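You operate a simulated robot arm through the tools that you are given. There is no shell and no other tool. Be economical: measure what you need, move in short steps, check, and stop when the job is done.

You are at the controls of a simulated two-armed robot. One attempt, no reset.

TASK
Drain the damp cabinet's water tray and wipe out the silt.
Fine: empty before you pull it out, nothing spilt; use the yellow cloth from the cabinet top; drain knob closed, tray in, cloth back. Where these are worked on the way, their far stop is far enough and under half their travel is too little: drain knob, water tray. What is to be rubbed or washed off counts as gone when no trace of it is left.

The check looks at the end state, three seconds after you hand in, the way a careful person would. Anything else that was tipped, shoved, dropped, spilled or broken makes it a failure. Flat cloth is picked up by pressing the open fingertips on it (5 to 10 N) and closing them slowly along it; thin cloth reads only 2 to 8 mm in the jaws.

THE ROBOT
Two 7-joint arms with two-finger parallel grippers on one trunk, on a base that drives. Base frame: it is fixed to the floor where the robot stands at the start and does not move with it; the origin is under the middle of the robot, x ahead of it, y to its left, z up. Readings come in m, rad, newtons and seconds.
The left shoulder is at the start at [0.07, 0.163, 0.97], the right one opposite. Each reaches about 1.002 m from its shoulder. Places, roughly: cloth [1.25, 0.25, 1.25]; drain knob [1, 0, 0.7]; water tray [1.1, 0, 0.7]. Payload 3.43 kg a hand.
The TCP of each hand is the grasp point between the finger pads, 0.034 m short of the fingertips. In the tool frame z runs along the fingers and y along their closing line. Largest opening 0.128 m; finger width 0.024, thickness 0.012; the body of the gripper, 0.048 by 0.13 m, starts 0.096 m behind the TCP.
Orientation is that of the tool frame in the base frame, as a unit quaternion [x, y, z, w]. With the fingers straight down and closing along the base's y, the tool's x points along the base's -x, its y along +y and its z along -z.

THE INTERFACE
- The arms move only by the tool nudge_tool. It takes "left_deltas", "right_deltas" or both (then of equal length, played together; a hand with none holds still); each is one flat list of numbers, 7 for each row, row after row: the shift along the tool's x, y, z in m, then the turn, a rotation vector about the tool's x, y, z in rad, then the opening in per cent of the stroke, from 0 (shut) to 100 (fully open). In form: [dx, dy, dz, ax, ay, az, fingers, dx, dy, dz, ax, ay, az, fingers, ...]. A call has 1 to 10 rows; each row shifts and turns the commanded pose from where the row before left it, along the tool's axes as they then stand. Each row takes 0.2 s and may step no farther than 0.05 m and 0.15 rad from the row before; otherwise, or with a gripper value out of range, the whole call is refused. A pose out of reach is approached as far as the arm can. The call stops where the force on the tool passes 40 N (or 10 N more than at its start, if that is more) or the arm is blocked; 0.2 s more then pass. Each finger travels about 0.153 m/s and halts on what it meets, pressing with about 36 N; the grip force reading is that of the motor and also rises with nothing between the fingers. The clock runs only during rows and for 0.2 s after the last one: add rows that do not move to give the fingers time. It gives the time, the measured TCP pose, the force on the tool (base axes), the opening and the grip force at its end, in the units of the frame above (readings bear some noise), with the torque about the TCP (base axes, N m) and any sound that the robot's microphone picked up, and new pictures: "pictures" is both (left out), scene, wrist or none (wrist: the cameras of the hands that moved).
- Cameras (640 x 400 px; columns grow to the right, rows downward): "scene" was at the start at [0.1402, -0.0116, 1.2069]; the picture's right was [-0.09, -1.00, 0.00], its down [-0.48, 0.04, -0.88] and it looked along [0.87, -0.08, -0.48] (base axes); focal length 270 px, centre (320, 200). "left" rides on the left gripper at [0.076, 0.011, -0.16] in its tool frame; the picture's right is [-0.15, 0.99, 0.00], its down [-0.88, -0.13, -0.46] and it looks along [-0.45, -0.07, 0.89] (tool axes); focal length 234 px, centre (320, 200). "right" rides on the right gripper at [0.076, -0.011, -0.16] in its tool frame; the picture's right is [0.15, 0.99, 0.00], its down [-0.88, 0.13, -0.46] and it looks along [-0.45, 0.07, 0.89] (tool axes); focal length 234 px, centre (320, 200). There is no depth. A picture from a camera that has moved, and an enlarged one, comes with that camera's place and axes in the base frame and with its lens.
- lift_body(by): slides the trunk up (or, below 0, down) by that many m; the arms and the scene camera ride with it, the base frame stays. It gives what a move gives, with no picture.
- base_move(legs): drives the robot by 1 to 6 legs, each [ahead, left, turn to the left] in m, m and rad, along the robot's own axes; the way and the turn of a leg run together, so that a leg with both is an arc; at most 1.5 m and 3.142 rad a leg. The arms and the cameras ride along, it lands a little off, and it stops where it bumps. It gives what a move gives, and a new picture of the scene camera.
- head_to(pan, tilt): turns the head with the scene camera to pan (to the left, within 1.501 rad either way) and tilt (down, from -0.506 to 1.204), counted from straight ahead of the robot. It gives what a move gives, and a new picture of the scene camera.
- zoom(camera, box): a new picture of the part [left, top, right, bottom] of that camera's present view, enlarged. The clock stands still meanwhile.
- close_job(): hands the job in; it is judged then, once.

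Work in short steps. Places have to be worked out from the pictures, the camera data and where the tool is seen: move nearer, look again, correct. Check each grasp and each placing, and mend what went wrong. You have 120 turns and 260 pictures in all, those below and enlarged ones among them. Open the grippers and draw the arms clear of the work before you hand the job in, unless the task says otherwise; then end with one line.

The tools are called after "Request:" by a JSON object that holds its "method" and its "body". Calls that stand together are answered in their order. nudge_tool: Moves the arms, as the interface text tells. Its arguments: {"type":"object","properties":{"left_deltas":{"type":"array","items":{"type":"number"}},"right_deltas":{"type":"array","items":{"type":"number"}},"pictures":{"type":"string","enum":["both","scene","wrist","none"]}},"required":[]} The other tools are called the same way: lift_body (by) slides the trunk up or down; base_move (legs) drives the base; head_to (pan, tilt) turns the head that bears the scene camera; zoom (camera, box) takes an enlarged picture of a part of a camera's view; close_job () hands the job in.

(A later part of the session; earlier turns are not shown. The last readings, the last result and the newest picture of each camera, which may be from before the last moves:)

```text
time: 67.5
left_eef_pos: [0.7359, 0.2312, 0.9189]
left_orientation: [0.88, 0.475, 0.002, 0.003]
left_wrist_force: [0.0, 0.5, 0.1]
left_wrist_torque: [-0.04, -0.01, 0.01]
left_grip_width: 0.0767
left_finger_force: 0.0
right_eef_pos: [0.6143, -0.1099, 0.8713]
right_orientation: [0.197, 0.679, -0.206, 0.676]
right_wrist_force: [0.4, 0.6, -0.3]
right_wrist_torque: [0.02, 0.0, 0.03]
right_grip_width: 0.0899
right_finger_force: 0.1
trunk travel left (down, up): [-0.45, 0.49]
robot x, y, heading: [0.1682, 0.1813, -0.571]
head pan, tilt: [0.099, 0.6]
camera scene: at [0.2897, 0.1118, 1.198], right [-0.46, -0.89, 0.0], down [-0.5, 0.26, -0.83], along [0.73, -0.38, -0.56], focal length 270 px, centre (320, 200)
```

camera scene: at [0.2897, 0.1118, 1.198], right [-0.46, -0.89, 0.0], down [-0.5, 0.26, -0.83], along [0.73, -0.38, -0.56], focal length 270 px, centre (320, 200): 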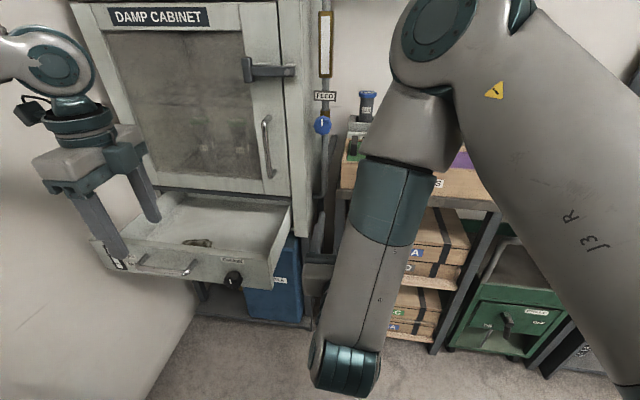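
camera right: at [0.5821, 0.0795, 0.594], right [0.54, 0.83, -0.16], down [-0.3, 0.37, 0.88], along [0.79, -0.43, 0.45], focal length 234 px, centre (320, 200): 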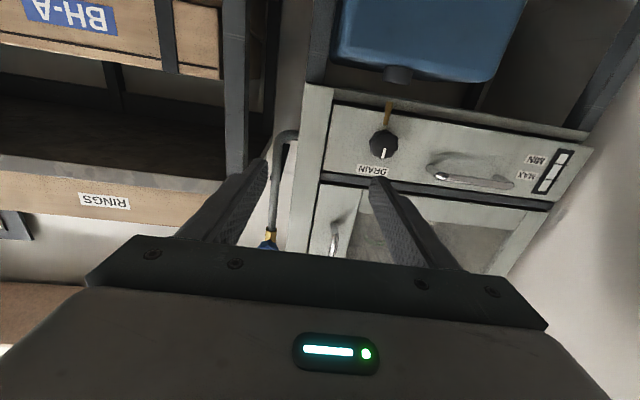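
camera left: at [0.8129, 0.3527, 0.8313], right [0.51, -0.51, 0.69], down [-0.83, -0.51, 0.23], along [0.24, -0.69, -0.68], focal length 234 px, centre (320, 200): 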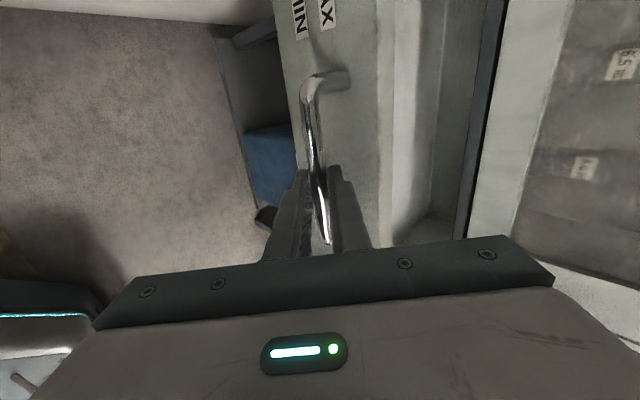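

Now raise the trunk, pull the right hand back a bit, and lift the left hand above cabinet-top level.

Request:
{"method": "lift_body", "body": {"by": 0.45}}

Request:
{"method": "nudge_tool", "body": {"left_deltas": [0, 0, -0.03, 0, 0, 0, 80, 0, 0, -0.03, 0, 0, 0, 80, 0, 0, -0.03, 0, 0, 0, 80, 0, 0, -0.03, 0, 0, 0, 80], "right_deltas": [0, 0, -0.035, 0, 0, 0, 70, 0, 0, -0.035, 0, 0, 0, 70, 0, 0, -0.035, 0, 0, 0, 70, 0, 0, -0.035, 0, 0, 0, 70], "pictures": "none"}}

Request:
{"method": "head_to", "body": {"pan": 0.5, "tilt": 0.5}}

```text
refused: 0.45 is not a number from -0.4 to 0.4
```

```text
time: 68.7
left_eef_pos: [0.7356, 0.2323, 1.0387]
left_orientation: [0.88, 0.475, 0.0, 0.002]
left_wrist_force: [0.6, -0.4, -0.5]
left_wrist_torque: [-0.01, -0.02, 0.04]
left_grip_width: 0.1022
left_finger_force: 0.1
right_eef_pos: [0.57, -0.066, 0.8747]
right_orientation: [0.224, 0.71, -0.201, 0.636]
right_wrist_force: [0.7, 0.8, -1.0]
right_wrist_torque: [-0.01, -0.01, -0.03]
right_grip_width: 0.0895
right_finger_force: 0.0
right hand out of reach, approached as far as the arm can: row 1, 2, 3, 4
trunk travel left (down, up): [-0.45, 0.49]
robot x, y, heading: [0.1708, 0.1843, -0.57]
head pan, tilt: [0.099, 0.6]
stopped in row 4 (right hand): the arm was blocked; the commanded pose is now the measured one
```

```text
time: 69.6
left_eef_pos: [0.7352, 0.2314, 1.0388]
left_orientation: [0.88, 0.476, 0.002, 0.001]
left_wrist_force: [0.4, -0.8, -0.4]
left_wrist_torque: [0.01, -0.01, 0.02]
left_grip_width: 0.1027
left_finger_force: 0.1
right_eef_pos: [0.5694, -0.067, 0.8755]
right_orientation: [0.225, 0.71, -0.202, 0.637]
right_wrist_force: [-0.1, 0.3, -0.1]
right_wrist_torque: [-0.02, 0.0, 0.04]
right_grip_width: 0.0895
right_finger_force: 0.1
trunk travel left (down, up): [-0.45, 0.49]
robot x, y, heading: [0.1701, 0.183, -0.569]
head pan, tilt: [0.499, 0.499]
camera scene: at [0.3023, 0.1454, 1.207], right [-0.07, -1.0, 0.0], down [-0.48, 0.04, -0.88], along [0.88, -0.06, -0.48], focal length 270 px, centre (320, 200)
```

scene: 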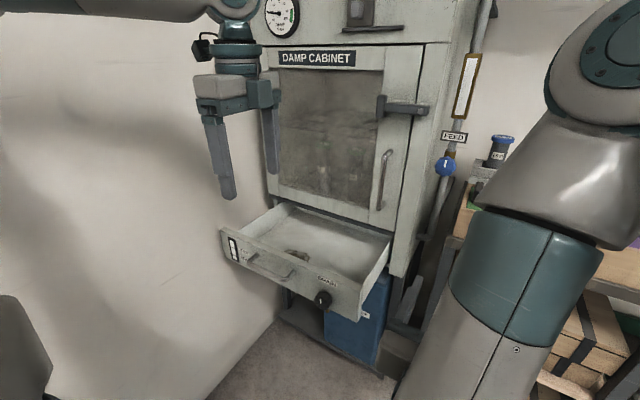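

Lift was capped at 0.4; I lift by 0.4 and swing the right hand back to fingers-down.

Request:
{"method": "lift_body", "body": {"by": 0.4}}

Request:
{"method": "nudge_tool", "body": {"left_deltas": [0, 0, -0.02, 0, 0, 0, 90, 0, 0, -0.02, 0, 0, 0, 90, 0, 0, -0.02, 0, 0, 0, 90, 0, 0, 0, 0, 0, 0, 90, 0, 0, 0, 0, 0, 0, 90, 0, 0, 0, 0, 0, 0, 90, 0, 0, 0, 0, 0, 0, 90, 0, 0, 0, 0, 0, 0, 90, 0, 0, 0, 0, 0, 0, 90, 0, 0, 0, 0, 0, 0, 90], "right_deltas": [0, 0, 0, 0, 0.15, 0, 70, 0, 0, 0, 0, 0.15, 0, 70, 0, 0, 0, 0, 0.15, 0, 70, 0, 0, 0, 0, 0.15, 0, 70, 0, 0, 0, 0, 0.15, 0, 70, 0, 0, 0, 0, 0.15, 0, 70, 0, 0, 0, 0, 0.15, 0, 70, 0, -0.02, 0, 0, 0.15, 0, 70, 0, -0.02, 0, 0, 0.15, 0, 70, 0, -0.02, 0, 0, 0.1, 0, 70], "pictures": "scene"}}

```text
time: 73.4
left_eef_pos: [0.7355, 0.233, 1.4396]
left_orientation: [0.879, 0.476, 0.001, 0.002]
left_wrist_force: [-0.3, 0.2, -0.5]
left_wrist_torque: [-0.02, 0.02, 0.02]
left_grip_width: 0.1024
left_finger_force: 0.1
right_eef_pos: [0.5692, -0.0667, 1.2742]
right_orientation: [0.224, 0.71, -0.201, 0.637]
right_wrist_force: [0.5, 0.3, 0.4]
right_wrist_torque: [0.02, 0.01, 0.0]
right_grip_width: 0.0895
right_finger_force: 0.0
trunk travel left (down, up): [-0.85, 0.09]
robot x, y, heading: [0.173, 0.1813, -0.572]
head pan, tilt: [0.499, 0.499]
```

```text
time: 75.6
left_eef_pos: [0.7348, 0.2312, 1.5001]
left_orientation: [0.88, 0.475, 0.001, 0.002]
left_wrist_force: [0.1, -0.2, 0.5]
left_wrist_torque: [0.03, 0.02, -0.01]
left_grip_width: 0.1153
left_finger_force: 0.2
right_eef_pos: [0.5337, -0.1147, 1.2747]
right_orientation: [0.3, 0.954, -0.002, 0.004]
right_wrist_force: [-0.9, -0.6, 0.9]
right_wrist_torque: [0.03, 0.02, 0.02]
right_grip_width: 0.0899
right_finger_force: 0.0
trunk travel left (down, up): [-0.85, 0.09]
robot x, y, heading: [0.168, 0.1779, -0.574]
head pan, tilt: [0.499, 0.499]
camera scene: at [0.3025, 0.1444, 1.607], right [-0.07, -1.0, 0.0], down [-0.48, 0.04, -0.88], along [0.88, -0.06, -0.48], focal length 270 px, centre (320, 200)
```

scene: 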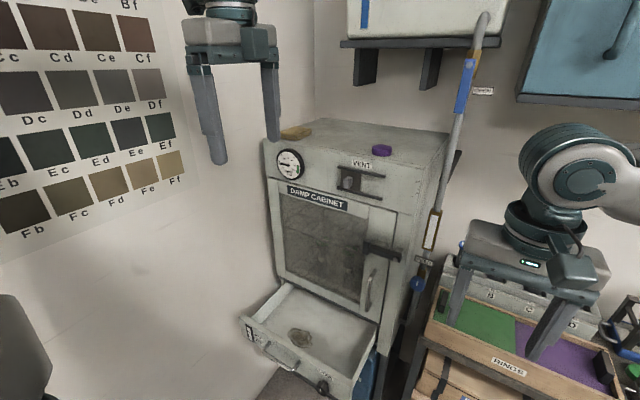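

Cloth and cabinet top visible. Zoom to locate the cloth precisely.

Request:
{"method": "zoom", "body": {"camera": "scene", "box": [240, 90, 400, 190]}}

```text
4.00 times, centred on (320, 140) of scene
camera zoom: at [0.3025, 0.1444, 1.607], right [-0.07, -1.0, 0.0], down [-0.48, 0.04, -0.88], along [0.88, -0.06, -0.48], focal length 1079 px, centre (320, 440)
```

zoom: 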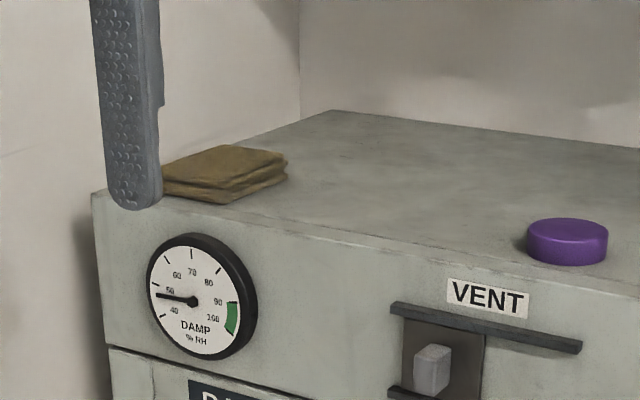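

Cloth centre ≈ (1.195, 0.16), top z≈1.38. I drive ahead 0.17, left 0.07 and align heading.

Request:
{"method": "base_move", "body": {"legs": [[0.17, 0.076, -0.052]]}}

```text
time: 77.1
left_eef_pos: [0.9134, 0.1689, 1.5028]
left_orientation: [0.892, 0.451, 0.002, 0.003]
left_wrist_force: [-0.1, 0.0, 0.7]
left_wrist_torque: [0.02, -0.03, 0.02]
left_grip_width: 0.115
left_finger_force: 0.0
right_eef_pos: [0.6977, -0.1644, 1.2768]
right_orientation: [0.324, 0.946, -0.004, 0.008]
right_wrist_force: [-0.2, -0.4, -0.4]
right_wrist_torque: [-0.03, -0.03, -0.02]
right_grip_width: 0.0899
right_finger_force: 0.1
trunk travel left (down, up): [-0.85, 0.09]
robot x, y, heading: [0.3512, 0.1513, -0.625]
head pan, tilt: [0.499, 0.499]
camera scene: at [0.4774, 0.1071, 1.6075], right [-0.13, -0.99, 0.0], down [-0.47, 0.06, -0.88], along [0.87, -0.11, -0.48], focal length 270 px, centre (320, 200)
```

scene: 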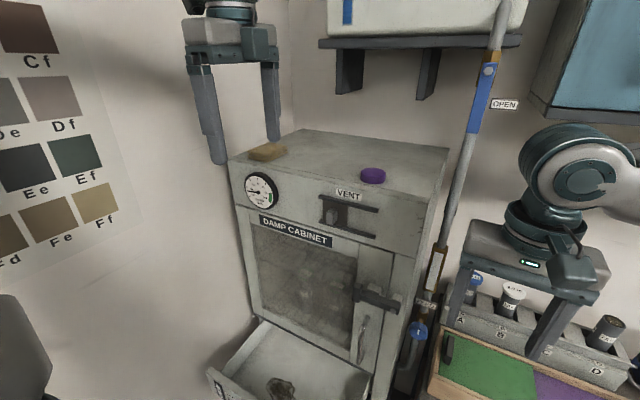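

Move the left hand forward and left over the cloth, staying at z 1.50, then look.

Request:
{"method": "nudge_tool", "body": {"left_deltas": [0.023, 0.037, 0, 0, 0, 0, 90, 0.023, 0.037, 0, 0, 0, 0, 90, 0.023, 0.037, 0, 0, 0, 0, 90, 0.023, 0.037, 0, 0, 0, 0, 90, 0.023, 0.037, 0, 0, 0, 0, 90, 0, 0, 0, 0, 0, 0, 90]}}

```text
time: 78.5
left_eef_pos: [1.1343, 0.153, 1.5015]
left_orientation: [0.892, 0.452, 0.001, 0.003]
left_wrist_force: [-0.1, -0.1, 0.0]
left_wrist_torque: [-0.02, -0.02, -0.02]
left_grip_width: 0.1151
left_finger_force: 0.0
right_eef_pos: [0.7, -0.1644, 1.2753]
right_orientation: [0.324, 0.946, -0.003, 0.007]
right_wrist_force: [0.1, -0.7, -0.3]
right_wrist_torque: [-0.04, 0.01, -0.01]
right_grip_width: 0.0895
right_finger_force: 0.1
trunk travel left (down, up): [-0.85, 0.09]
robot x, y, heading: [0.3535, 0.146, -0.627]
head pan, tilt: [0.499, 0.499]
camera scene: at [0.4813, 0.1064, 1.6071], right [-0.13, -0.99, 0.0], down [-0.47, 0.06, -0.88], along [0.87, -0.11, -0.48], focal length 270 px, centre (320, 200)
camera left: at [1.1874, 0.2079, 1.6593], right [0.71, -0.7, 0.01], down [-0.63, -0.63, 0.45], along [-0.32, -0.33, -0.89], focal length 234 px, centre (320, 200)
```

scene: 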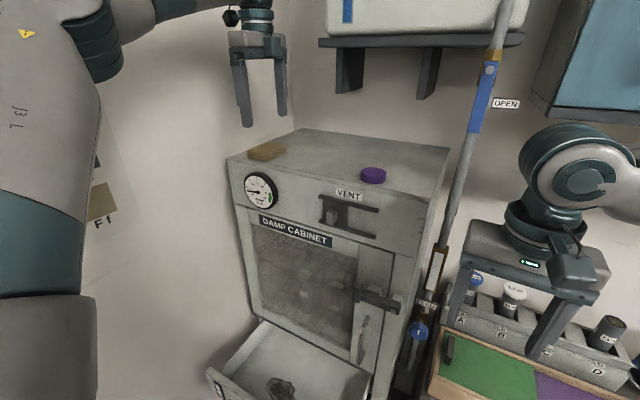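
left: 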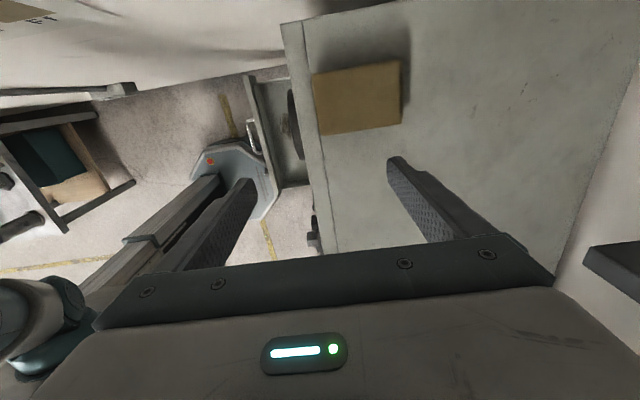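

Cloth centre ≈ (1.205, 0.165). I center over it, narrow the fingers to ~55 %, and descend to just above.

Request:
{"method": "nudge_tool", "body": {"left_deltas": [0.026, 0.025, 0, 0, 0, 0, 55, 0.026, 0.025, 0, 0, 0, 0, 55, 0, 0, 0.025, 0, 0, 0, 55, 0, 0, 0.025, 0, 0, 0, 55, 0, 0, 0.015, 0, 0, 0, 55, 0, 0, 0, 0, 0, 0, 55]}}

```text
time: 79.9
left_eef_pos: [1.1999, 0.1674, 1.4321]
left_orientation: [0.892, 0.452, 0.002, 0.003]
left_wrist_force: [-0.6, 1.0, 0.1]
left_wrist_torque: [0.01, 0.0, -0.02]
left_grip_width: 0.0706
left_finger_force: 0.1
left hand out of reach, approached as far as the arm can: row 2
right_eef_pos: [0.699, -0.1643, 1.2759]
right_orientation: [0.325, 0.946, -0.004, 0.007]
right_wrist_force: [0.2, 0.0, 0.7]
right_wrist_torque: [-0.02, -0.03, 0.03]
right_grip_width: 0.0895
right_finger_force: 0.1
trunk travel left (down, up): [-0.85, 0.09]
robot x, y, heading: [0.3482, 0.1474, -0.625]
head pan, tilt: [0.499, 0.499]
camera scene: at [0.481, 0.1064, 1.6071], right [-0.13, -0.99, 0.0], down [-0.47, 0.06, -0.88], along [0.87, -0.11, -0.48], focal length 270 px, centre (320, 200)
camera left: at [1.2527, 0.222, 1.5902], right [0.71, -0.7, 0.01], down [-0.63, -0.63, 0.45], along [-0.32, -0.33, -0.89], focal length 234 px, centre (320, 200)
```

scene: 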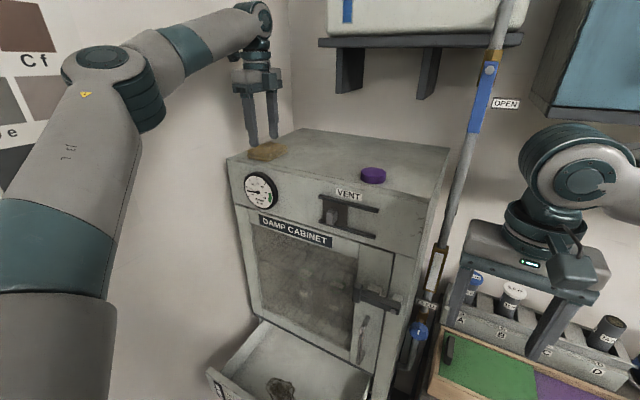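
left: 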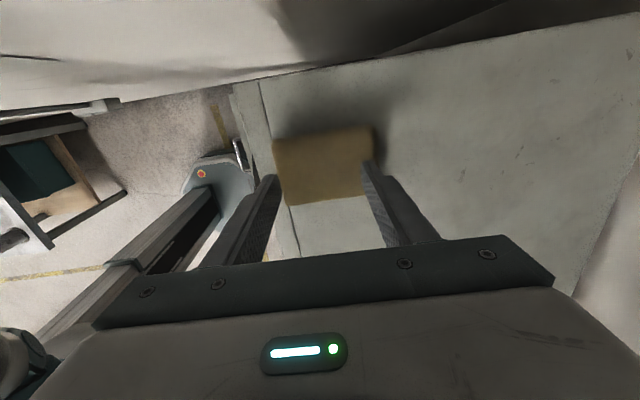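

Centred. I descend slowly to contact.

Request:
{"method": "nudge_tool", "body": {"left_deltas": [0, 0, 0.006, 0, 0, 0, 55, 0, 0, 0.006, 0, 0, 0, 55, 0, 0, 0.003, 0, 0, 0, 55, 0, 0, 0, 0, 0, 0, 55], "pictures": "wrist"}}

```text
time: 80.9
left_eef_pos: [1.1999, 0.167, 1.418]
left_orientation: [0.892, 0.452, 0.002, 0.003]
left_wrist_force: [2.2, 1.1, 8.3]
left_wrist_torque: [0.24, 0.14, -0.11]
left_grip_width: 0.0695
left_finger_force: 0.0
right_eef_pos: [0.6999, -0.1647, 1.2746]
right_orientation: [0.326, 0.945, -0.003, 0.007]
right_wrist_force: [0.3, 0.1, -0.5]
right_wrist_torque: [-0.02, 0.01, 0.03]
right_grip_width: 0.0896
right_finger_force: 0.1
trunk travel left (down, up): [-0.85, 0.09]
robot x, y, heading: [0.3471, 0.148, -0.628]
head pan, tilt: [0.499, 0.499]
camera left: at [1.2529, 0.2223, 1.5763], right [0.71, -0.7, 0.01], down [-0.63, -0.63, 0.45], along [-0.31, -0.33, -0.89], focal length 234 px, centre (320, 200)
```

left: 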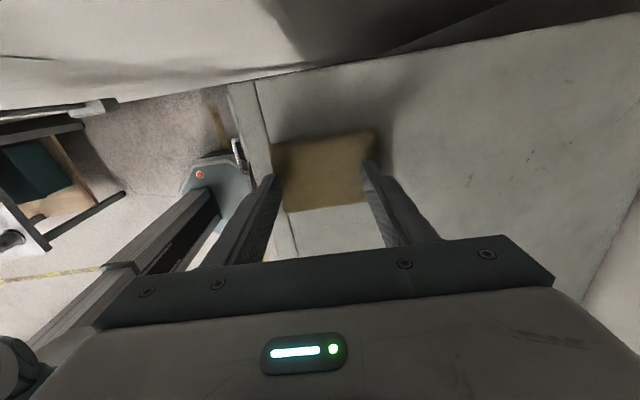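

Contact at 8 N. Close slowly along the cloth.

Request:
{"method": "nudge_tool", "body": {"left_deltas": [0, 0, 0, 0, 0, 0, 49, 0, 0, 0, 0, 0, 0, 43, 0, 0, 0, 0, 0, 0, 37, 0, 0, 0, 0, 0, 0, 31, 0, 0, 0, 0, 0, 0, 25, 0, 0, 0, 0, 0, 0, 19, 0, 0, 0, 0, 0, 0, 13, 0, 0, 0, 0, 0, 0, 7, 0, 0, 0, 0, 0, 0, 0, 0, 0, 0, 0, 0, 0, 0], "pictures": "wrist"}}

```text
time: 83.1
left_eef_pos: [1.1993, 0.1677, 1.4179]
left_orientation: [0.892, 0.452, 0.001, 0.004]
left_wrist_force: [-0.7, 0.2, 7.0]
left_wrist_torque: [0.04, 0.04, -0.01]
left_grip_width: 0.0
left_finger_force: 33.1
right_eef_pos: [0.6994, -0.1653, 1.2748]
right_orientation: [0.324, 0.946, -0.004, 0.008]
right_wrist_force: [-1.2, 0.6, -0.3]
right_wrist_torque: [-0.01, 0.0, 0.01]
right_grip_width: 0.0896
right_finger_force: 0.0
trunk travel left (down, up): [-0.85, 0.09]
robot x, y, heading: [0.3494, 0.1503, -0.624]
head pan, tilt: [0.499, 0.499]
camera left: at [1.2521, 0.2216, 1.5761], right [0.71, -0.7, 0.01], down [-0.63, -0.63, 0.45], along [-0.32, -0.33, -0.89], focal length 234 px, centre (320, 200)
```

left: 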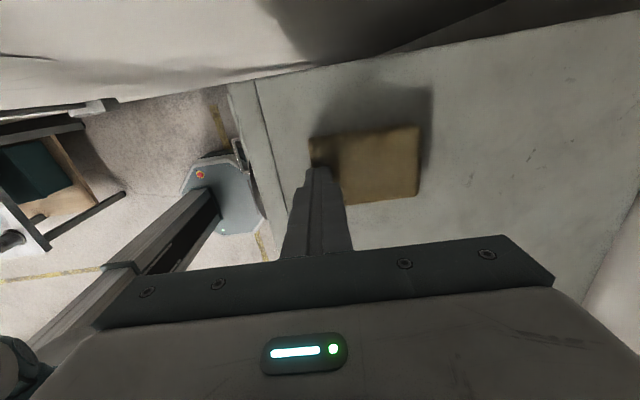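

The front finger was at the cloth's edge, so it only slid the cloth ~4 cm back. I lift, recentre with a narrower 40 % opening, and press again.

Request:
{"method": "nudge_tool", "body": {"left_deltas": [0, 0, -0.025, 0, 0, 0, 0, 0.004, 0.02, 0, 0, 0, 0, 20, 0.002, 0.022, 0, 0, 0, 0, 40, 0, 0, 0.006, 0, 0, 0, 40, 0, 0, 0, 0, 0, 0, 40], "pictures": "wrist"}}

```text
time: 84.3
left_eef_pos: [1.2274, 0.1506, 1.4246]
left_orientation: [0.892, 0.452, 0.001, 0.003]
left_wrist_force: [-1.0, 0.3, 0.3]
left_wrist_torque: [0.01, -0.03, 0.01]
left_grip_width: 0.0511
left_finger_force: 0.0
left hand out of reach, approached as far as the arm can: row 3
right_eef_pos: [0.6994, -0.1641, 1.2757]
right_orientation: [0.324, 0.946, -0.004, 0.008]
right_wrist_force: [-0.4, -1.0, 0.3]
right_wrist_torque: [-0.01, -0.02, 0.02]
right_grip_width: 0.0898
right_finger_force: 0.0
trunk travel left (down, up): [-0.85, 0.09]
robot x, y, heading: [0.35, 0.1485, -0.622]
head pan, tilt: [0.499, 0.499]
camera left: at [1.2813, 0.2058, 1.5828], right [0.71, -0.7, 0.01], down [-0.63, -0.63, 0.45], along [-0.32, -0.33, -0.89], focal length 234 px, centre (320, 200)
```

left: 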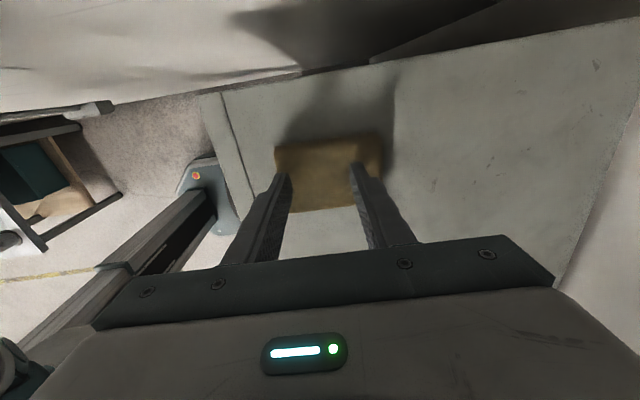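

At the reach limit. I raise slightly, drive forward 0.04 m and recentre.

Request:
{"method": "nudge_tool", "body": {"left_deltas": [0, 0, -0.03, 0, 0, 0, 40], "pictures": "none"}}

Request:
{"method": "base_move", "body": {"legs": [[0.045, 0, 0]]}}

Request:
{"method": "nudge_tool", "body": {"left_deltas": [0, -0.018, 0, 0, 0, 0, 40, 0, -0.018, 0, 0, 0, 0, 40, 0, 0, 0.02, 0, 0, 0, 40, 0, 0, 0, 0, 0, 0, 40], "pictures": "wrist"}}

```text
time: 84.7
left_eef_pos: [1.2245, 0.1533, 1.4502]
left_orientation: [0.892, 0.453, 0.001, 0.003]
left_wrist_force: [-0.3, -0.3, -0.4]
left_wrist_torque: [0.03, 0.02, -0.01]
left_grip_width: 0.0514
left_finger_force: 0.0
left hand out of reach, approached as far as the arm can: row 1
right_eef_pos: [0.7012, -0.1655, 1.274]
right_orientation: [0.324, 0.946, -0.002, 0.007]
right_wrist_force: [0.3, -0.4, -0.3]
right_wrist_torque: [0.0, 0.01, -0.02]
right_grip_width: 0.0894
right_finger_force: 0.0
trunk travel left (down, up): [-0.85, 0.09]
robot x, y, heading: [0.3535, 0.1505, -0.625]
head pan, tilt: [0.499, 0.499]
```

```text
time: 85.6
left_eef_pos: [1.2502, 0.1346, 1.4577]
left_orientation: [0.892, 0.452, 0.004, 0.008]
left_wrist_force: [-0.9, 1.3, 0.1]
left_wrist_torque: [-0.08, -0.13, -0.02]
left_grip_width: 0.0511
left_finger_force: 0.1
right_eef_pos: [0.7283, -0.186, 1.2799]
right_orientation: [0.324, 0.946, -0.005, 0.01]
right_wrist_force: [-0.6, 0.8, 0.6]
right_wrist_torque: [-0.08, -0.11, -0.02]
right_grip_width: 0.0896
right_finger_force: 0.0
trunk travel left (down, up): [-0.85, 0.09]
robot x, y, heading: [0.3883, 0.1249, -0.621]
head pan, tilt: [0.499, 0.499]
camera scene: at [0.5078, 0.0869, 1.6083], right [-0.12, -0.99, 0.0], down [-0.47, 0.06, -0.88], along [0.87, -0.11, -0.47], focal length 270 px, centre (320, 200)
```

scene: 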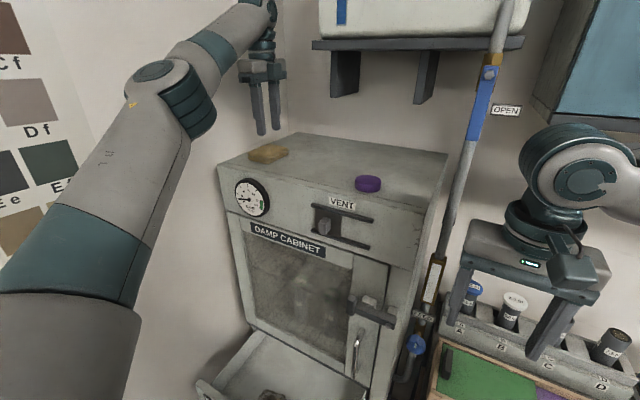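

```text
time: 86.6
left_eef_pos: [1.2318, 0.1476, 1.4299]
left_orientation: [0.892, 0.453, 0.002, 0.004]
left_wrist_force: [-0.4, -0.5, -0.2]
left_wrist_torque: [0.03, -0.01, -0.03]
left_grip_width: 0.0514
left_finger_force: 0.0
right_eef_pos: [0.7367, -0.1925, 1.2751]
right_orientation: [0.324, 0.946, -0.003, 0.006]
right_wrist_force: [-0.1, 0.8, 0.3]
right_wrist_torque: [0.01, -0.01, -0.01]
right_grip_width: 0.0897
right_finger_force: 0.1
trunk travel left (down, up): [-0.85, 0.09]
robot x, y, heading: [0.3868, 0.1235, -0.622]
head pan, tilt: [0.499, 0.499]
camera left: at [1.2854, 0.2033, 1.5873], right [0.71, -0.7, 0.01], down [-0.63, -0.63, 0.46], along [-0.32, -0.33, -0.89], focal length 234 px, centre (320, 200)
```

left: 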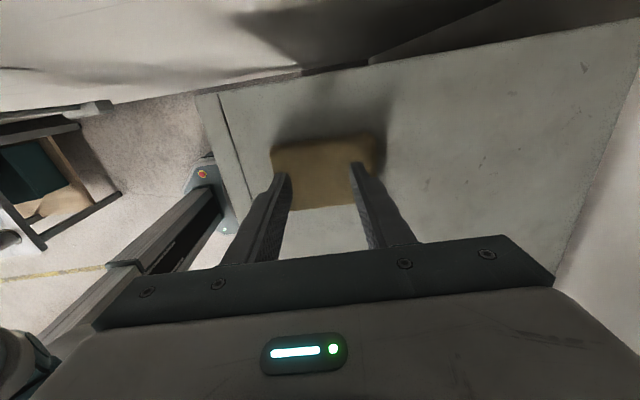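

Well centred. Press down.

Request:
{"method": "nudge_tool", "body": {"left_deltas": [0, 0.003, 0.005, 0, 0, 0, 40, 0, 0, 0.005, 0, 0, 0, 40, 0, 0, 0.003, 0, 0, 0, 40, 0, 0, 0, 0, 0, 0, 40], "pictures": "none"}}

```text
time: 87.6
left_eef_pos: [1.2325, 0.1477, 1.4182]
left_orientation: [0.892, 0.453, 0.002, 0.003]
left_wrist_force: [-0.5, 1.5, 4.3]
left_wrist_torque: [0.13, 0.12, 0.0]
left_grip_width: 0.0523
left_finger_force: 0.9
right_eef_pos: [0.7354, -0.191, 1.2745]
right_orientation: [0.324, 0.946, -0.003, 0.007]
right_wrist_force: [0.2, -0.5, -0.4]
right_wrist_torque: [0.01, -0.02, 0.01]
right_grip_width: 0.0895
right_finger_force: 0.1
trunk travel left (down, up): [-0.85, 0.09]
robot x, y, heading: [0.3859, 0.1188, -0.625]
head pan, tilt: [0.499, 0.499]
```

4 N; 1.5 mm more, then close slowly.

Request:
{"method": "nudge_tool", "body": {"left_deltas": [0, 0, 0.0015, 0, 0, 0, 40, 0, 0, 0, 0, 0, 0, 35, 0, 0, 0, 0, 0, 0, 30, 0, 0, 0, 0, 0, 0, 25, 0, 0, 0, 0, 0, 0, 20, 0, 0, 0, 0, 0, 0, 15, 0, 0, 0, 0, 0, 0, 10, 0, 0, 0, 0, 0, 0, 5, 0, 0, 0, 0, 0, 0, 0, 0, 0, 0, 0, 0, 0, 0], "pictures": "wrist"}}

```text
time: 89.8
left_eef_pos: [1.2309, 0.1471, 1.4182]
left_orientation: [0.892, 0.453, 0.002, 0.005]
left_wrist_force: [-2.1, 2.4, 10.9]
left_wrist_torque: [0.04, 0.08, 0.02]
left_grip_width: 0.0002
left_finger_force: 32.7
right_eef_pos: [0.7345, -0.1901, 1.2758]
right_orientation: [0.325, 0.946, -0.004, 0.007]
right_wrist_force: [0.6, -0.2, -0.6]
right_wrist_torque: [-0.02, -0.04, -0.02]
right_grip_width: 0.0894
right_finger_force: 0.1
trunk travel left (down, up): [-0.85, 0.09]
robot x, y, heading: [0.3877, 0.1227, -0.627]
head pan, tilt: [0.499, 0.499]
camera left: at [1.2831, 0.2033, 1.5761], right [0.71, -0.7, 0.01], down [-0.63, -0.63, 0.45], along [-0.31, -0.33, -0.89], focal length 234 px, centre (320, 200)
```

left: 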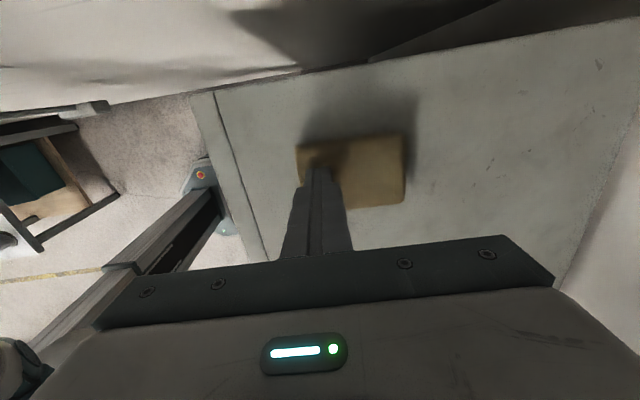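

It slid again without pinching. The folded cloth is a ~2.5 cm thick stack about 9.5 cm wide, so I'll straddle it and squeeze it from the sides instead. First lift, open and recentre.

Request:
{"method": "nudge_tool", "body": {"left_deltas": [0, 0, -0.03, 0, 0, 0, 0, 0, 0.014, 0, 0, 0, 0, 50, 0, 0.014, 0, 0, 0, 0, 100, 0, 0, 0, 0, 0, 0, 100, 0, 0, 0, 0, 0, 0, 100], "pictures": "both"}}

Request:
{"method": "zoom", "body": {"camera": "scene", "box": [210, 80, 370, 180]}}

```text
time: 91.0
left_eef_pos: [1.2545, 0.1322, 1.4466]
left_orientation: [0.892, 0.453, 0.001, 0.004]
left_wrist_force: [-0.4, 0.5, 1.0]
left_wrist_torque: [-0.01, 0.01, 0.02]
left_grip_width: 0.128
left_finger_force: 0.1
right_eef_pos: [0.7365, -0.1896, 1.2755]
right_orientation: [0.324, 0.946, -0.002, 0.007]
right_wrist_force: [-0.5, -0.5, 0.7]
right_wrist_torque: [0.01, -0.01, 0.03]
right_grip_width: 0.0897
right_finger_force: 0.2
trunk travel left (down, up): [-0.85, 0.09]
robot x, y, heading: [0.3861, 0.1226, -0.625]
head pan, tilt: [0.499, 0.499]
camera scene: at [0.5173, 0.0805, 1.6071], right [-0.12, -0.99, 0.0], down [-0.47, 0.06, -0.88], along [0.87, -0.11, -0.48], focal length 270 px, centre (320, 200)
camera left: at [1.307, 0.1873, 1.605], right [0.71, -0.7, 0.01], down [-0.63, -0.63, 0.45], along [-0.31, -0.33, -0.89], focal length 234 px, centre (320, 200)
```

scene: 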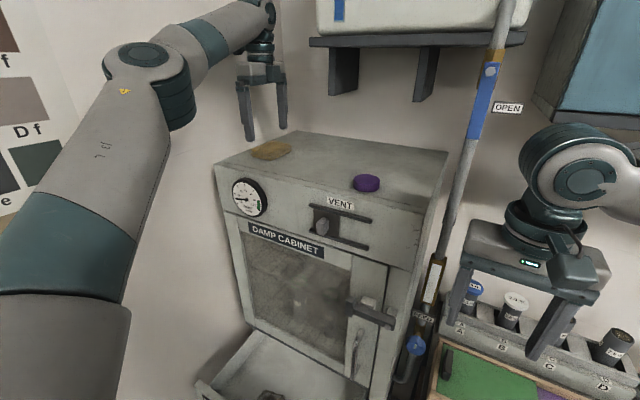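
left: 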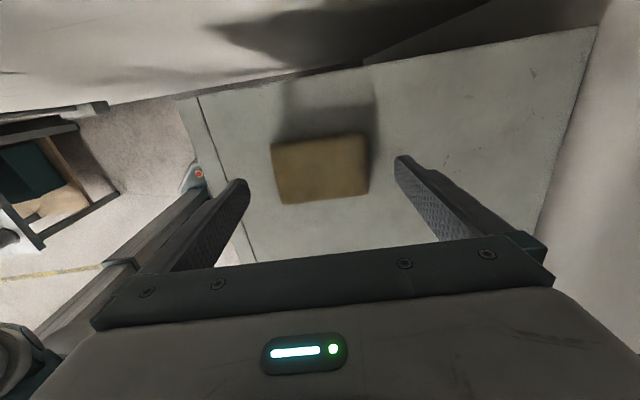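

```text
4.00 times, centred on (290, 130) of scene
camera zoom: at [0.5173, 0.0805, 1.6071], right [-0.12, -0.99, 0.0], down [-0.47, 0.06, -0.88], along [0.87, -0.11, -0.48], focal length 1079 px, centre (440, 480)
```

zoom: 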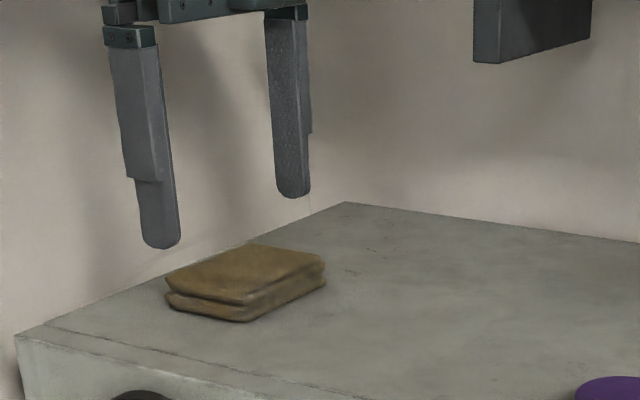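

Stack clearly seen and centred between the open fingers. I lower to straddle it.

Request:
{"method": "nudge_tool", "body": {"left_deltas": [0, 0, 0.02, 0, 0, 0, 100, 0, 0, 0.015, 0, 0, 0, 100, 0, 0, 0.008, 0, 0, 0, 100, 0, 0, 0.004, 0, 0, 0, 100, 0, 0, 0, 0, 0, 0, 100], "pictures": "wrist"}}

```text
time: 92.2
left_eef_pos: [1.2554, 0.132, 1.3992]
left_orientation: [0.892, 0.452, 0.001, 0.004]
left_wrist_force: [0.3, -0.5, 0.5]
left_wrist_torque: [-0.02, -0.01, -0.03]
left_grip_width: 0.1276
left_finger_force: 0.0
right_eef_pos: [0.7358, -0.1897, 1.2746]
right_orientation: [0.324, 0.946, -0.003, 0.006]
right_wrist_force: [-0.4, -0.1, 0.8]
right_wrist_torque: [-0.02, -0.01, -0.03]
right_grip_width: 0.0896
right_finger_force: 0.0
trunk travel left (down, up): [-0.85, 0.09]
robot x, y, heading: [0.3871, 0.1269, -0.624]
head pan, tilt: [0.499, 0.499]
camera left: at [1.3077, 0.1868, 1.558], right [0.71, -0.7, 0.01], down [-0.63, -0.63, 0.45], along [-0.31, -0.33, -0.89], focal length 234 px, centre (320, 200)
```

left: 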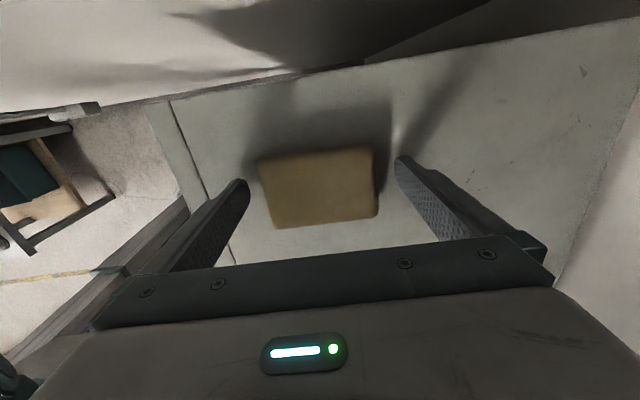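

Straddling with no contact. Shift 8 mm right to centre, and close slowly.

Request:
{"method": "nudge_tool", "body": {"left_deltas": [-0.008, 0, 0, 0, 0, 0, 95, 0, 0, 0, 0, 0, 0, 88, 0, 0, 0, 0, 0, 0, 80, 0, 0, 0, 0, 0, 0, 72, 0, 0, 0, 0, 0, 0, 64, 0, 0, 0, 0, 0, 0, 56, 0, 0, 0, 0, 0, 0, 48, 0, 0, 0, 0, 0, 0, 40], "pictures": "wrist"}}

```text
time: 94.0
left_eef_pos: [1.2498, 0.1253, 1.4006]
left_orientation: [0.892, 0.452, 0.003, 0.004]
left_wrist_force: [0.4, 0.8, 0.4]
left_wrist_torque: [0.0, 0.0, -0.02]
left_grip_width: 0.099
left_finger_force: 36.0
right_eef_pos: [0.7361, -0.1901, 1.2758]
right_orientation: [0.324, 0.946, -0.004, 0.006]
right_wrist_force: [0.3, -0.1, 0.2]
right_wrist_torque: [0.03, 0.01, 0.02]
right_grip_width: 0.0897
right_finger_force: 0.1
trunk travel left (down, up): [-0.85, 0.09]
robot x, y, heading: [0.3866, 0.1255, -0.622]
head pan, tilt: [0.499, 0.499]
camera left: at [1.3032, 0.1803, 1.558], right [0.71, -0.7, 0.01], down [-0.63, -0.63, 0.45], along [-0.31, -0.33, -0.89], focal length 234 px, centre (320, 200)
```

left: 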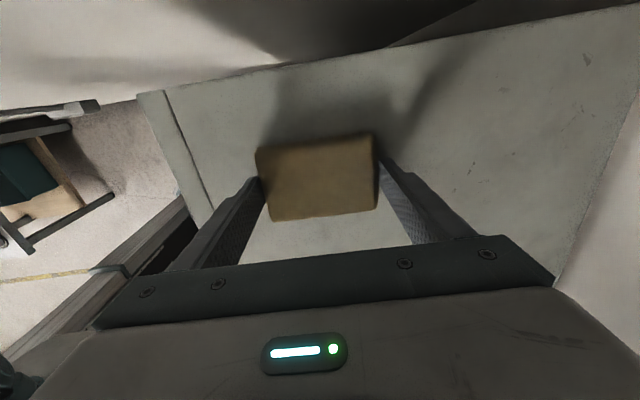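

Gripped the stack firmly (99 mm, 36 N). Lift and check.

Request:
{"method": "nudge_tool", "body": {"left_deltas": [0, 0, -0.02, 0, 0, 0, 35, 0, 0, -0.03, 0, 0, 0, 35, 0, 0, -0.03, 0, 0, 0, 35, 0, 0, 0, 0, 0, 0, 35]}}

```text
time: 95.0
left_eef_pos: [1.2447, 0.1299, 1.4771]
left_orientation: [0.892, 0.453, 0.003, 0.005]
left_wrist_force: [0.6, 0.6, 0.5]
left_wrist_torque: [0.01, -0.03, -0.01]
left_grip_width: 0.099
left_finger_force: 36.2
left hand out of reach, approached as far as the arm can: row 3
right_eef_pos: [0.7362, -0.19, 1.2766]
right_orientation: [0.324, 0.946, -0.003, 0.007]
right_wrist_force: [-0.6, -0.8, 0.9]
right_wrist_torque: [0.01, 0.0, 0.02]
right_grip_width: 0.0897
right_finger_force: 0.0
trunk travel left (down, up): [-0.85, 0.09]
robot x, y, heading: [0.3859, 0.1245, -0.626]
head pan, tilt: [0.499, 0.499]
camera scene: at [0.5178, 0.081, 1.607], right [-0.12, -0.99, 0.0], down [-0.47, 0.06, -0.88], along [0.87, -0.11, -0.48], focal length 270 px, centre (320, 200)
camera left: at [1.2971, 0.1854, 1.6344], right [0.71, -0.7, 0.01], down [-0.63, -0.63, 0.46], along [-0.31, -0.33, -0.89], focal length 234 px, centre (320, 200)
```

scene: 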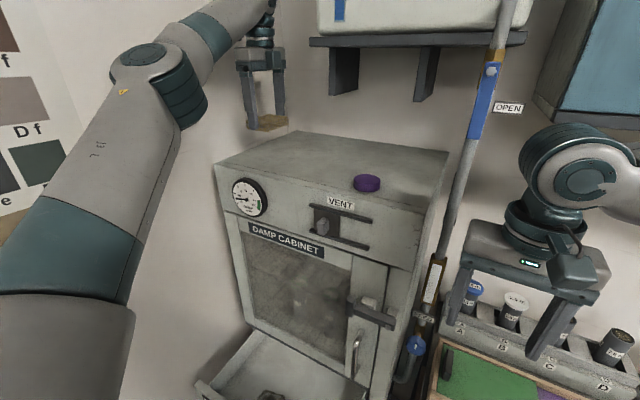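
left: 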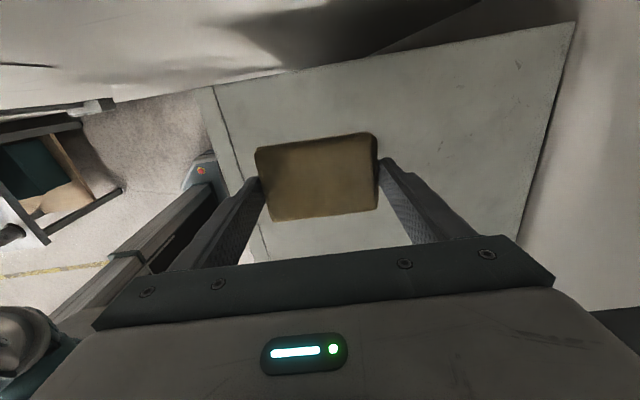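

Cloth held, protruding ~8 mm below the fingertips – good for wiping. I back the robot off 0.15 m and 0.075 m right, with the hand still high.

Request:
{"method": "base_move", "body": {"legs": [[-0.15, -0.075, 0]]}}

Request:
{"method": "nudge_tool", "body": {"left_deltas": [-0.018, -0.025, 0, 0, 0, 0, 35, -0.018, -0.025, 0, 0, 0, 0, 35, -0.018, -0.025, 0, 0, 0, 0, 35, 0, -0.025, 0, 0, 0, 0, 35, 0, 0, 0, 0, 0, 0, 35], "pictures": "scene"}}

```text
time: 96.5
left_eef_pos: [1.0844, 0.1555, 1.4725]
left_orientation: [0.892, 0.452, 0.001, 0.004]
left_wrist_force: [0.9, -0.5, -0.5]
left_wrist_torque: [-0.02, 0.01, -0.02]
left_grip_width: 0.099
left_finger_force: 36.3
right_eef_pos: [0.5749, -0.1633, 1.2742]
right_orientation: [0.324, 0.946, -0.003, 0.005]
right_wrist_force: [-1.1, -0.4, -0.8]
right_wrist_torque: [-0.01, 0.05, 0.0]
right_grip_width: 0.0897
right_finger_force: 0.1
trunk travel left (down, up): [-0.85, 0.09]
robot x, y, heading: [0.2213, 0.1525, -0.618]
head pan, tilt: [0.499, 0.499]
camera scene: at [0.3567, 0.1065, 1.6065], right [-0.12, -0.99, 0.0], down [-0.48, 0.06, -0.88], along [0.87, -0.11, -0.48], focal length 270 px, centre (320, 200)
```

scene: 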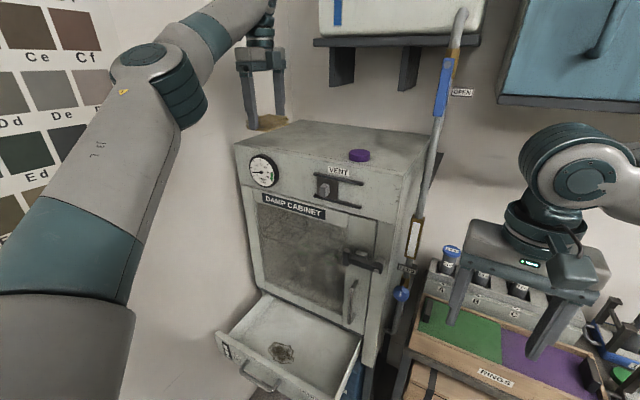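

```text
time: 97.7
left_eef_pos: [0.968, 0.1712, 1.4719]
left_orientation: [0.891, 0.453, 0.002, 0.004]
left_wrist_force: [0.4, -0.2, -0.5]
left_wrist_torque: [-0.01, 0.02, 0.04]
left_grip_width: 0.0988
left_finger_force: 36.4
right_eef_pos: [0.5709, -0.1628, 1.2751]
right_orientation: [0.324, 0.946, -0.004, 0.006]
right_wrist_force: [-0.1, -0.6, -0.7]
right_wrist_torque: [-0.01, 0.04, 0.01]
right_grip_width: 0.0896
right_finger_force: 0.1
trunk travel left (down, up): [-0.85, 0.09]
robot x, y, heading: [0.2216, 0.1523, -0.621]
head pan, tilt: [0.499, 0.499]
camera scene: at [0.3538, 0.1073, 1.6068], right [-0.12, -0.99, 0.0], down [-0.48, 0.06, -0.88], along [0.87, -0.11, -0.48], focal length 270 px, centre (320, 200)
```

scene: 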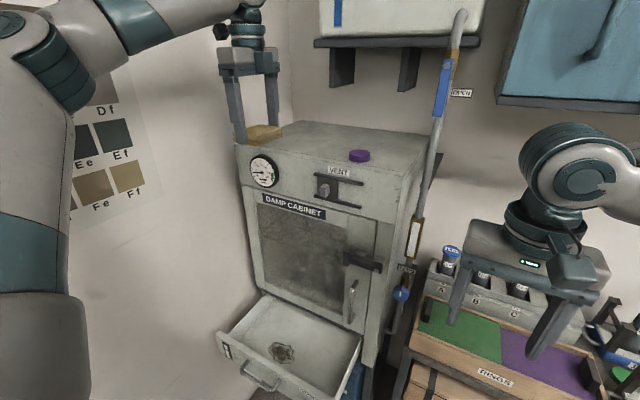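

Silt visible at about (0.95, 0.17). Zoom for its extent.

Request:
{"method": "zoom", "body": {"camera": "scene", "box": [205, 275, 405, 400]}}

```text
3.20 times, centred on (305, 338) of scene
camera zoom: at [0.3538, 0.1073, 1.6068], right [-0.12, -0.99, 0.0], down [-0.48, 0.06, -0.88], along [0.87, -0.11, -0.48], focal length 863 px, centre (368, -240)
```

zoom: 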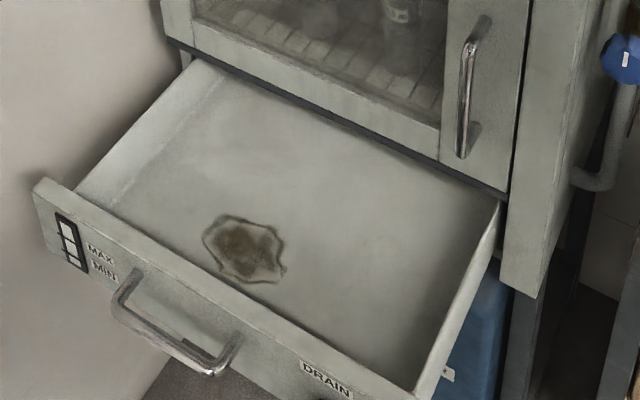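

The hand is right above the patch. Lower the trunk by 0.4 m, then look.

Request:
{"method": "lift_body", "body": {"by": -0.4}}

Request:
{"method": "nudge_tool", "body": {"left_deltas": [0, 0, 0.04, 0, 0, 0, 35, 0, 0, 0.04, 0, 0, 0, 35, 0, 0, 0.04, 0, 0, 0, 35, 0, 0, 0.04, 0, 0, 0, 35, 0, 0, 0.04, 0, 0, 0, 35]}}

```text
time: 101.5
left_eef_pos: [0.9675, 0.1723, 1.0746]
left_orientation: [0.892, 0.452, 0.002, 0.004]
left_wrist_force: [0.0, 0.2, -1.2]
left_wrist_torque: [-0.01, -0.02, 0.02]
left_grip_width: 0.0988
left_finger_force: 35.9
right_eef_pos: [0.5708, -0.163, 0.876]
right_orientation: [0.324, 0.946, -0.004, 0.007]
right_wrist_force: [-0.2, -0.3, -0.1]
right_wrist_torque: [0.01, 0.03, 0.01]
right_grip_width: 0.0895
right_finger_force: 0.0
trunk travel left (down, up): [-0.45, 0.49]
robot x, y, heading: [0.2207, 0.1515, -0.628]
head pan, tilt: [0.499, 0.499]
```

```text
time: 102.7
left_eef_pos: [0.968, 0.1708, 0.8728]
left_orientation: [0.892, 0.452, 0.002, 0.005]
left_wrist_force: [-0.2, 0.0, -0.7]
left_wrist_torque: [0.01, -0.01, -0.01]
left_grip_width: 0.099
left_finger_force: 36.1
right_eef_pos: [0.5714, -0.1627, 0.8754]
right_orientation: [0.325, 0.946, -0.003, 0.006]
right_wrist_force: [-0.1, 0.0, 1.3]
right_wrist_torque: [0.04, 0.02, -0.01]
right_grip_width: 0.0897
right_finger_force: 0.1
trunk travel left (down, up): [-0.45, 0.49]
robot x, y, heading: [0.2217, 0.1504, -0.625]
head pan, tilt: [0.499, 0.499]
camera scene: at [0.3532, 0.1075, 1.2069], right [-0.12, -0.99, 0.0], down [-0.48, 0.06, -0.88], along [0.87, -0.11, -0.48], focal length 270 px, centre (320, 200)
camera left: at [1.0214, 0.2261, 1.0309], right [0.71, -0.7, 0.01], down [-0.63, -0.63, 0.46], along [-0.31, -0.33, -0.89], focal length 234 px, centre (320, 200)
```

scene: 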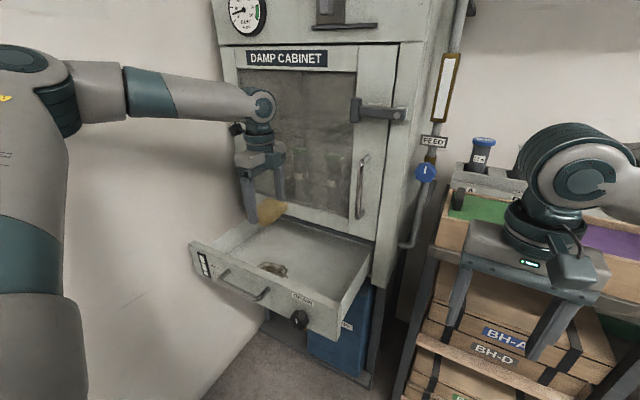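
left: 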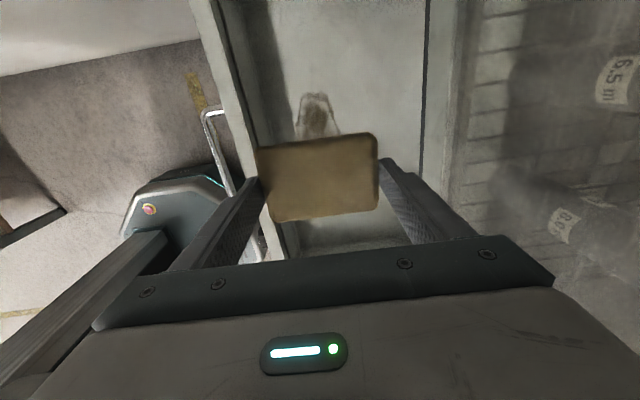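

Silt centre ≈ (0.952, 0.169, 0.66). I descend to ~2 cm above the tray floor.

Request:
{"method": "nudge_tool", "body": {"left_deltas": [-0.005, -0.004, 0.04, 0, 0, 0, 35, 0, 0, 0.04, 0, 0, 0, 35, 0, 0, 0.04, 0, 0, 0, 35, 0, 0, 0.025, 0, 0, 0, 35, 0, 0, 0, 0, 0, 0, 35]}}

```text
time: 103.9
left_eef_pos: [0.9635, 0.1679, 0.7301]
left_orientation: [0.892, 0.452, 0.002, 0.005]
left_wrist_force: [0.0, 0.2, -1.1]
left_wrist_torque: [-0.01, -0.04, -0.02]
left_grip_width: 0.0989
left_finger_force: 35.5
right_eef_pos: [0.5711, -0.1624, 0.8746]
right_orientation: [0.324, 0.946, -0.003, 0.008]
right_wrist_force: [-0.3, -0.1, 0.2]
right_wrist_torque: [0.0, -0.01, -0.01]
right_grip_width: 0.0897
right_finger_force: 0.0
trunk travel left (down, up): [-0.45, 0.49]
robot x, y, heading: [0.2262, 0.1513, -0.626]
head pan, tilt: [0.499, 0.499]
camera scene: at [0.3522, 0.1075, 1.207], right [-0.12, -0.99, 0.0], down [-0.48, 0.06, -0.88], along [0.87, -0.11, -0.48], focal length 270 px, centre (320, 200)
camera left: at [1.0158, 0.2235, 0.8875], right [0.71, -0.7, 0.01], down [-0.63, -0.63, 0.45], along [-0.31, -0.33, -0.89], focal length 234 px, centre (320, 200)
```

scene: 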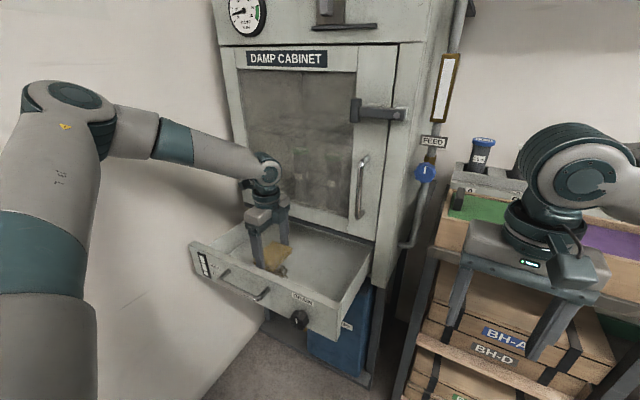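
left: 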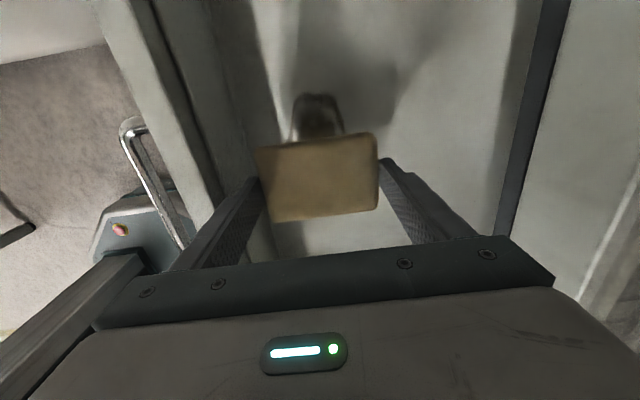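

The patch sits under and left of the cloth. Descend gently to contact.

Request:
{"method": "nudge_tool", "body": {"left_deltas": [0, 0, 0.008, 0, 0, 0, 35, 0, 0, 0.008, 0, 0, 0, 35, 0, 0, 0.004, 0, 0, 0, 35, 0, 0, 0, 0, 0, 0, 35], "pictures": "none"}}

```text
time: 104.9
left_eef_pos: [0.9637, 0.1671, 0.7095]
left_orientation: [0.891, 0.453, 0.003, 0.005]
left_wrist_force: [0.2, -1.2, -0.1]
left_wrist_torque: [0.02, -0.02, -0.01]
left_grip_width: 0.0991
left_finger_force: 35.9
right_eef_pos: [0.57, -0.1644, 0.8755]
right_orientation: [0.325, 0.946, -0.002, 0.006]
right_wrist_force: [-0.5, 0.4, 0.8]
right_wrist_torque: [-0.03, -0.02, 0.06]
right_grip_width: 0.0896
right_finger_force: 0.0
trunk travel left (down, up): [-0.45, 0.49]
robot x, y, heading: [0.2231, 0.1502, -0.626]
head pan, tilt: [0.499, 0.499]
```

Request:
{"method": "nudge_tool", "body": {"left_deltas": [0, 0, 0.004, 0, 0, 0, 35, 0, 0, 0.004, 0, 0, 0, 35, 0, 0, 0.003, 0, 0, 0, 35, 0, 0, 0, 0, 0, 0, 35], "pictures": "none"}}

```text
time: 105.9
left_eef_pos: [0.9651, 0.1678, 0.6983]
left_orientation: [0.892, 0.452, 0.001, 0.003]
left_wrist_force: [0.2, -0.2, -0.3]
left_wrist_torque: [0.02, -0.03, 0.01]
left_grip_width: 0.0989
left_finger_force: 36.0
right_eef_pos: [0.57, -0.1625, 0.8742]
right_orientation: [0.324, 0.946, -0.003, 0.007]
right_wrist_force: [0.5, -0.4, 0.2]
right_wrist_torque: [0.01, 0.01, 0.0]
right_grip_width: 0.0895
right_finger_force: 0.0
trunk travel left (down, up): [-0.45, 0.49]
robot x, y, heading: [0.2226, 0.1496, -0.62]
head pan, tilt: [0.499, 0.499]
```

No contact yet at 0.698; keep going down in small steps.

Request:
{"method": "nudge_tool", "body": {"left_deltas": [0, 0, 0.004, 0, 0, 0, 35, 0, 0, 0.004, 0, 0, 0, 35, 0, 0, 0.003, 0, 0, 0, 35, 0, 0, 0, 0, 0, 0, 35], "pictures": "wrist"}}

```text
time: 106.9
left_eef_pos: [0.9641, 0.1677, 0.6868]
left_orientation: [0.892, 0.453, 0.002, 0.004]
left_wrist_force: [0.1, 0.6, -0.8]
left_wrist_torque: [0.0, -0.01, -0.01]
left_grip_width: 0.099
left_finger_force: 36.2
right_eef_pos: [0.5708, -0.1629, 0.8747]
right_orientation: [0.324, 0.946, -0.003, 0.007]
right_wrist_force: [-0.2, 0.8, 1.1]
right_wrist_torque: [-0.03, 0.01, 0.0]
right_grip_width: 0.0896
right_finger_force: 0.1
trunk travel left (down, up): [-0.45, 0.49]
robot x, y, heading: [0.2204, 0.1522, -0.623]
head pan, tilt: [0.499, 0.499]
camera left: at [1.017, 0.2231, 0.8453], right [0.71, -0.7, 0.01], down [-0.63, -0.63, 0.45], along [-0.31, -0.33, -0.89], focal length 234 px, centre (320, 200)
```

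left: 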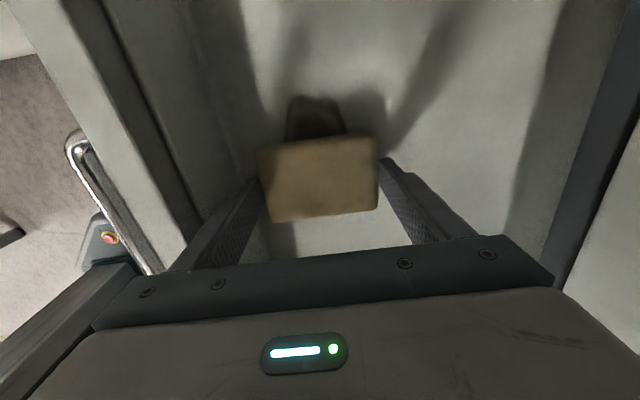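

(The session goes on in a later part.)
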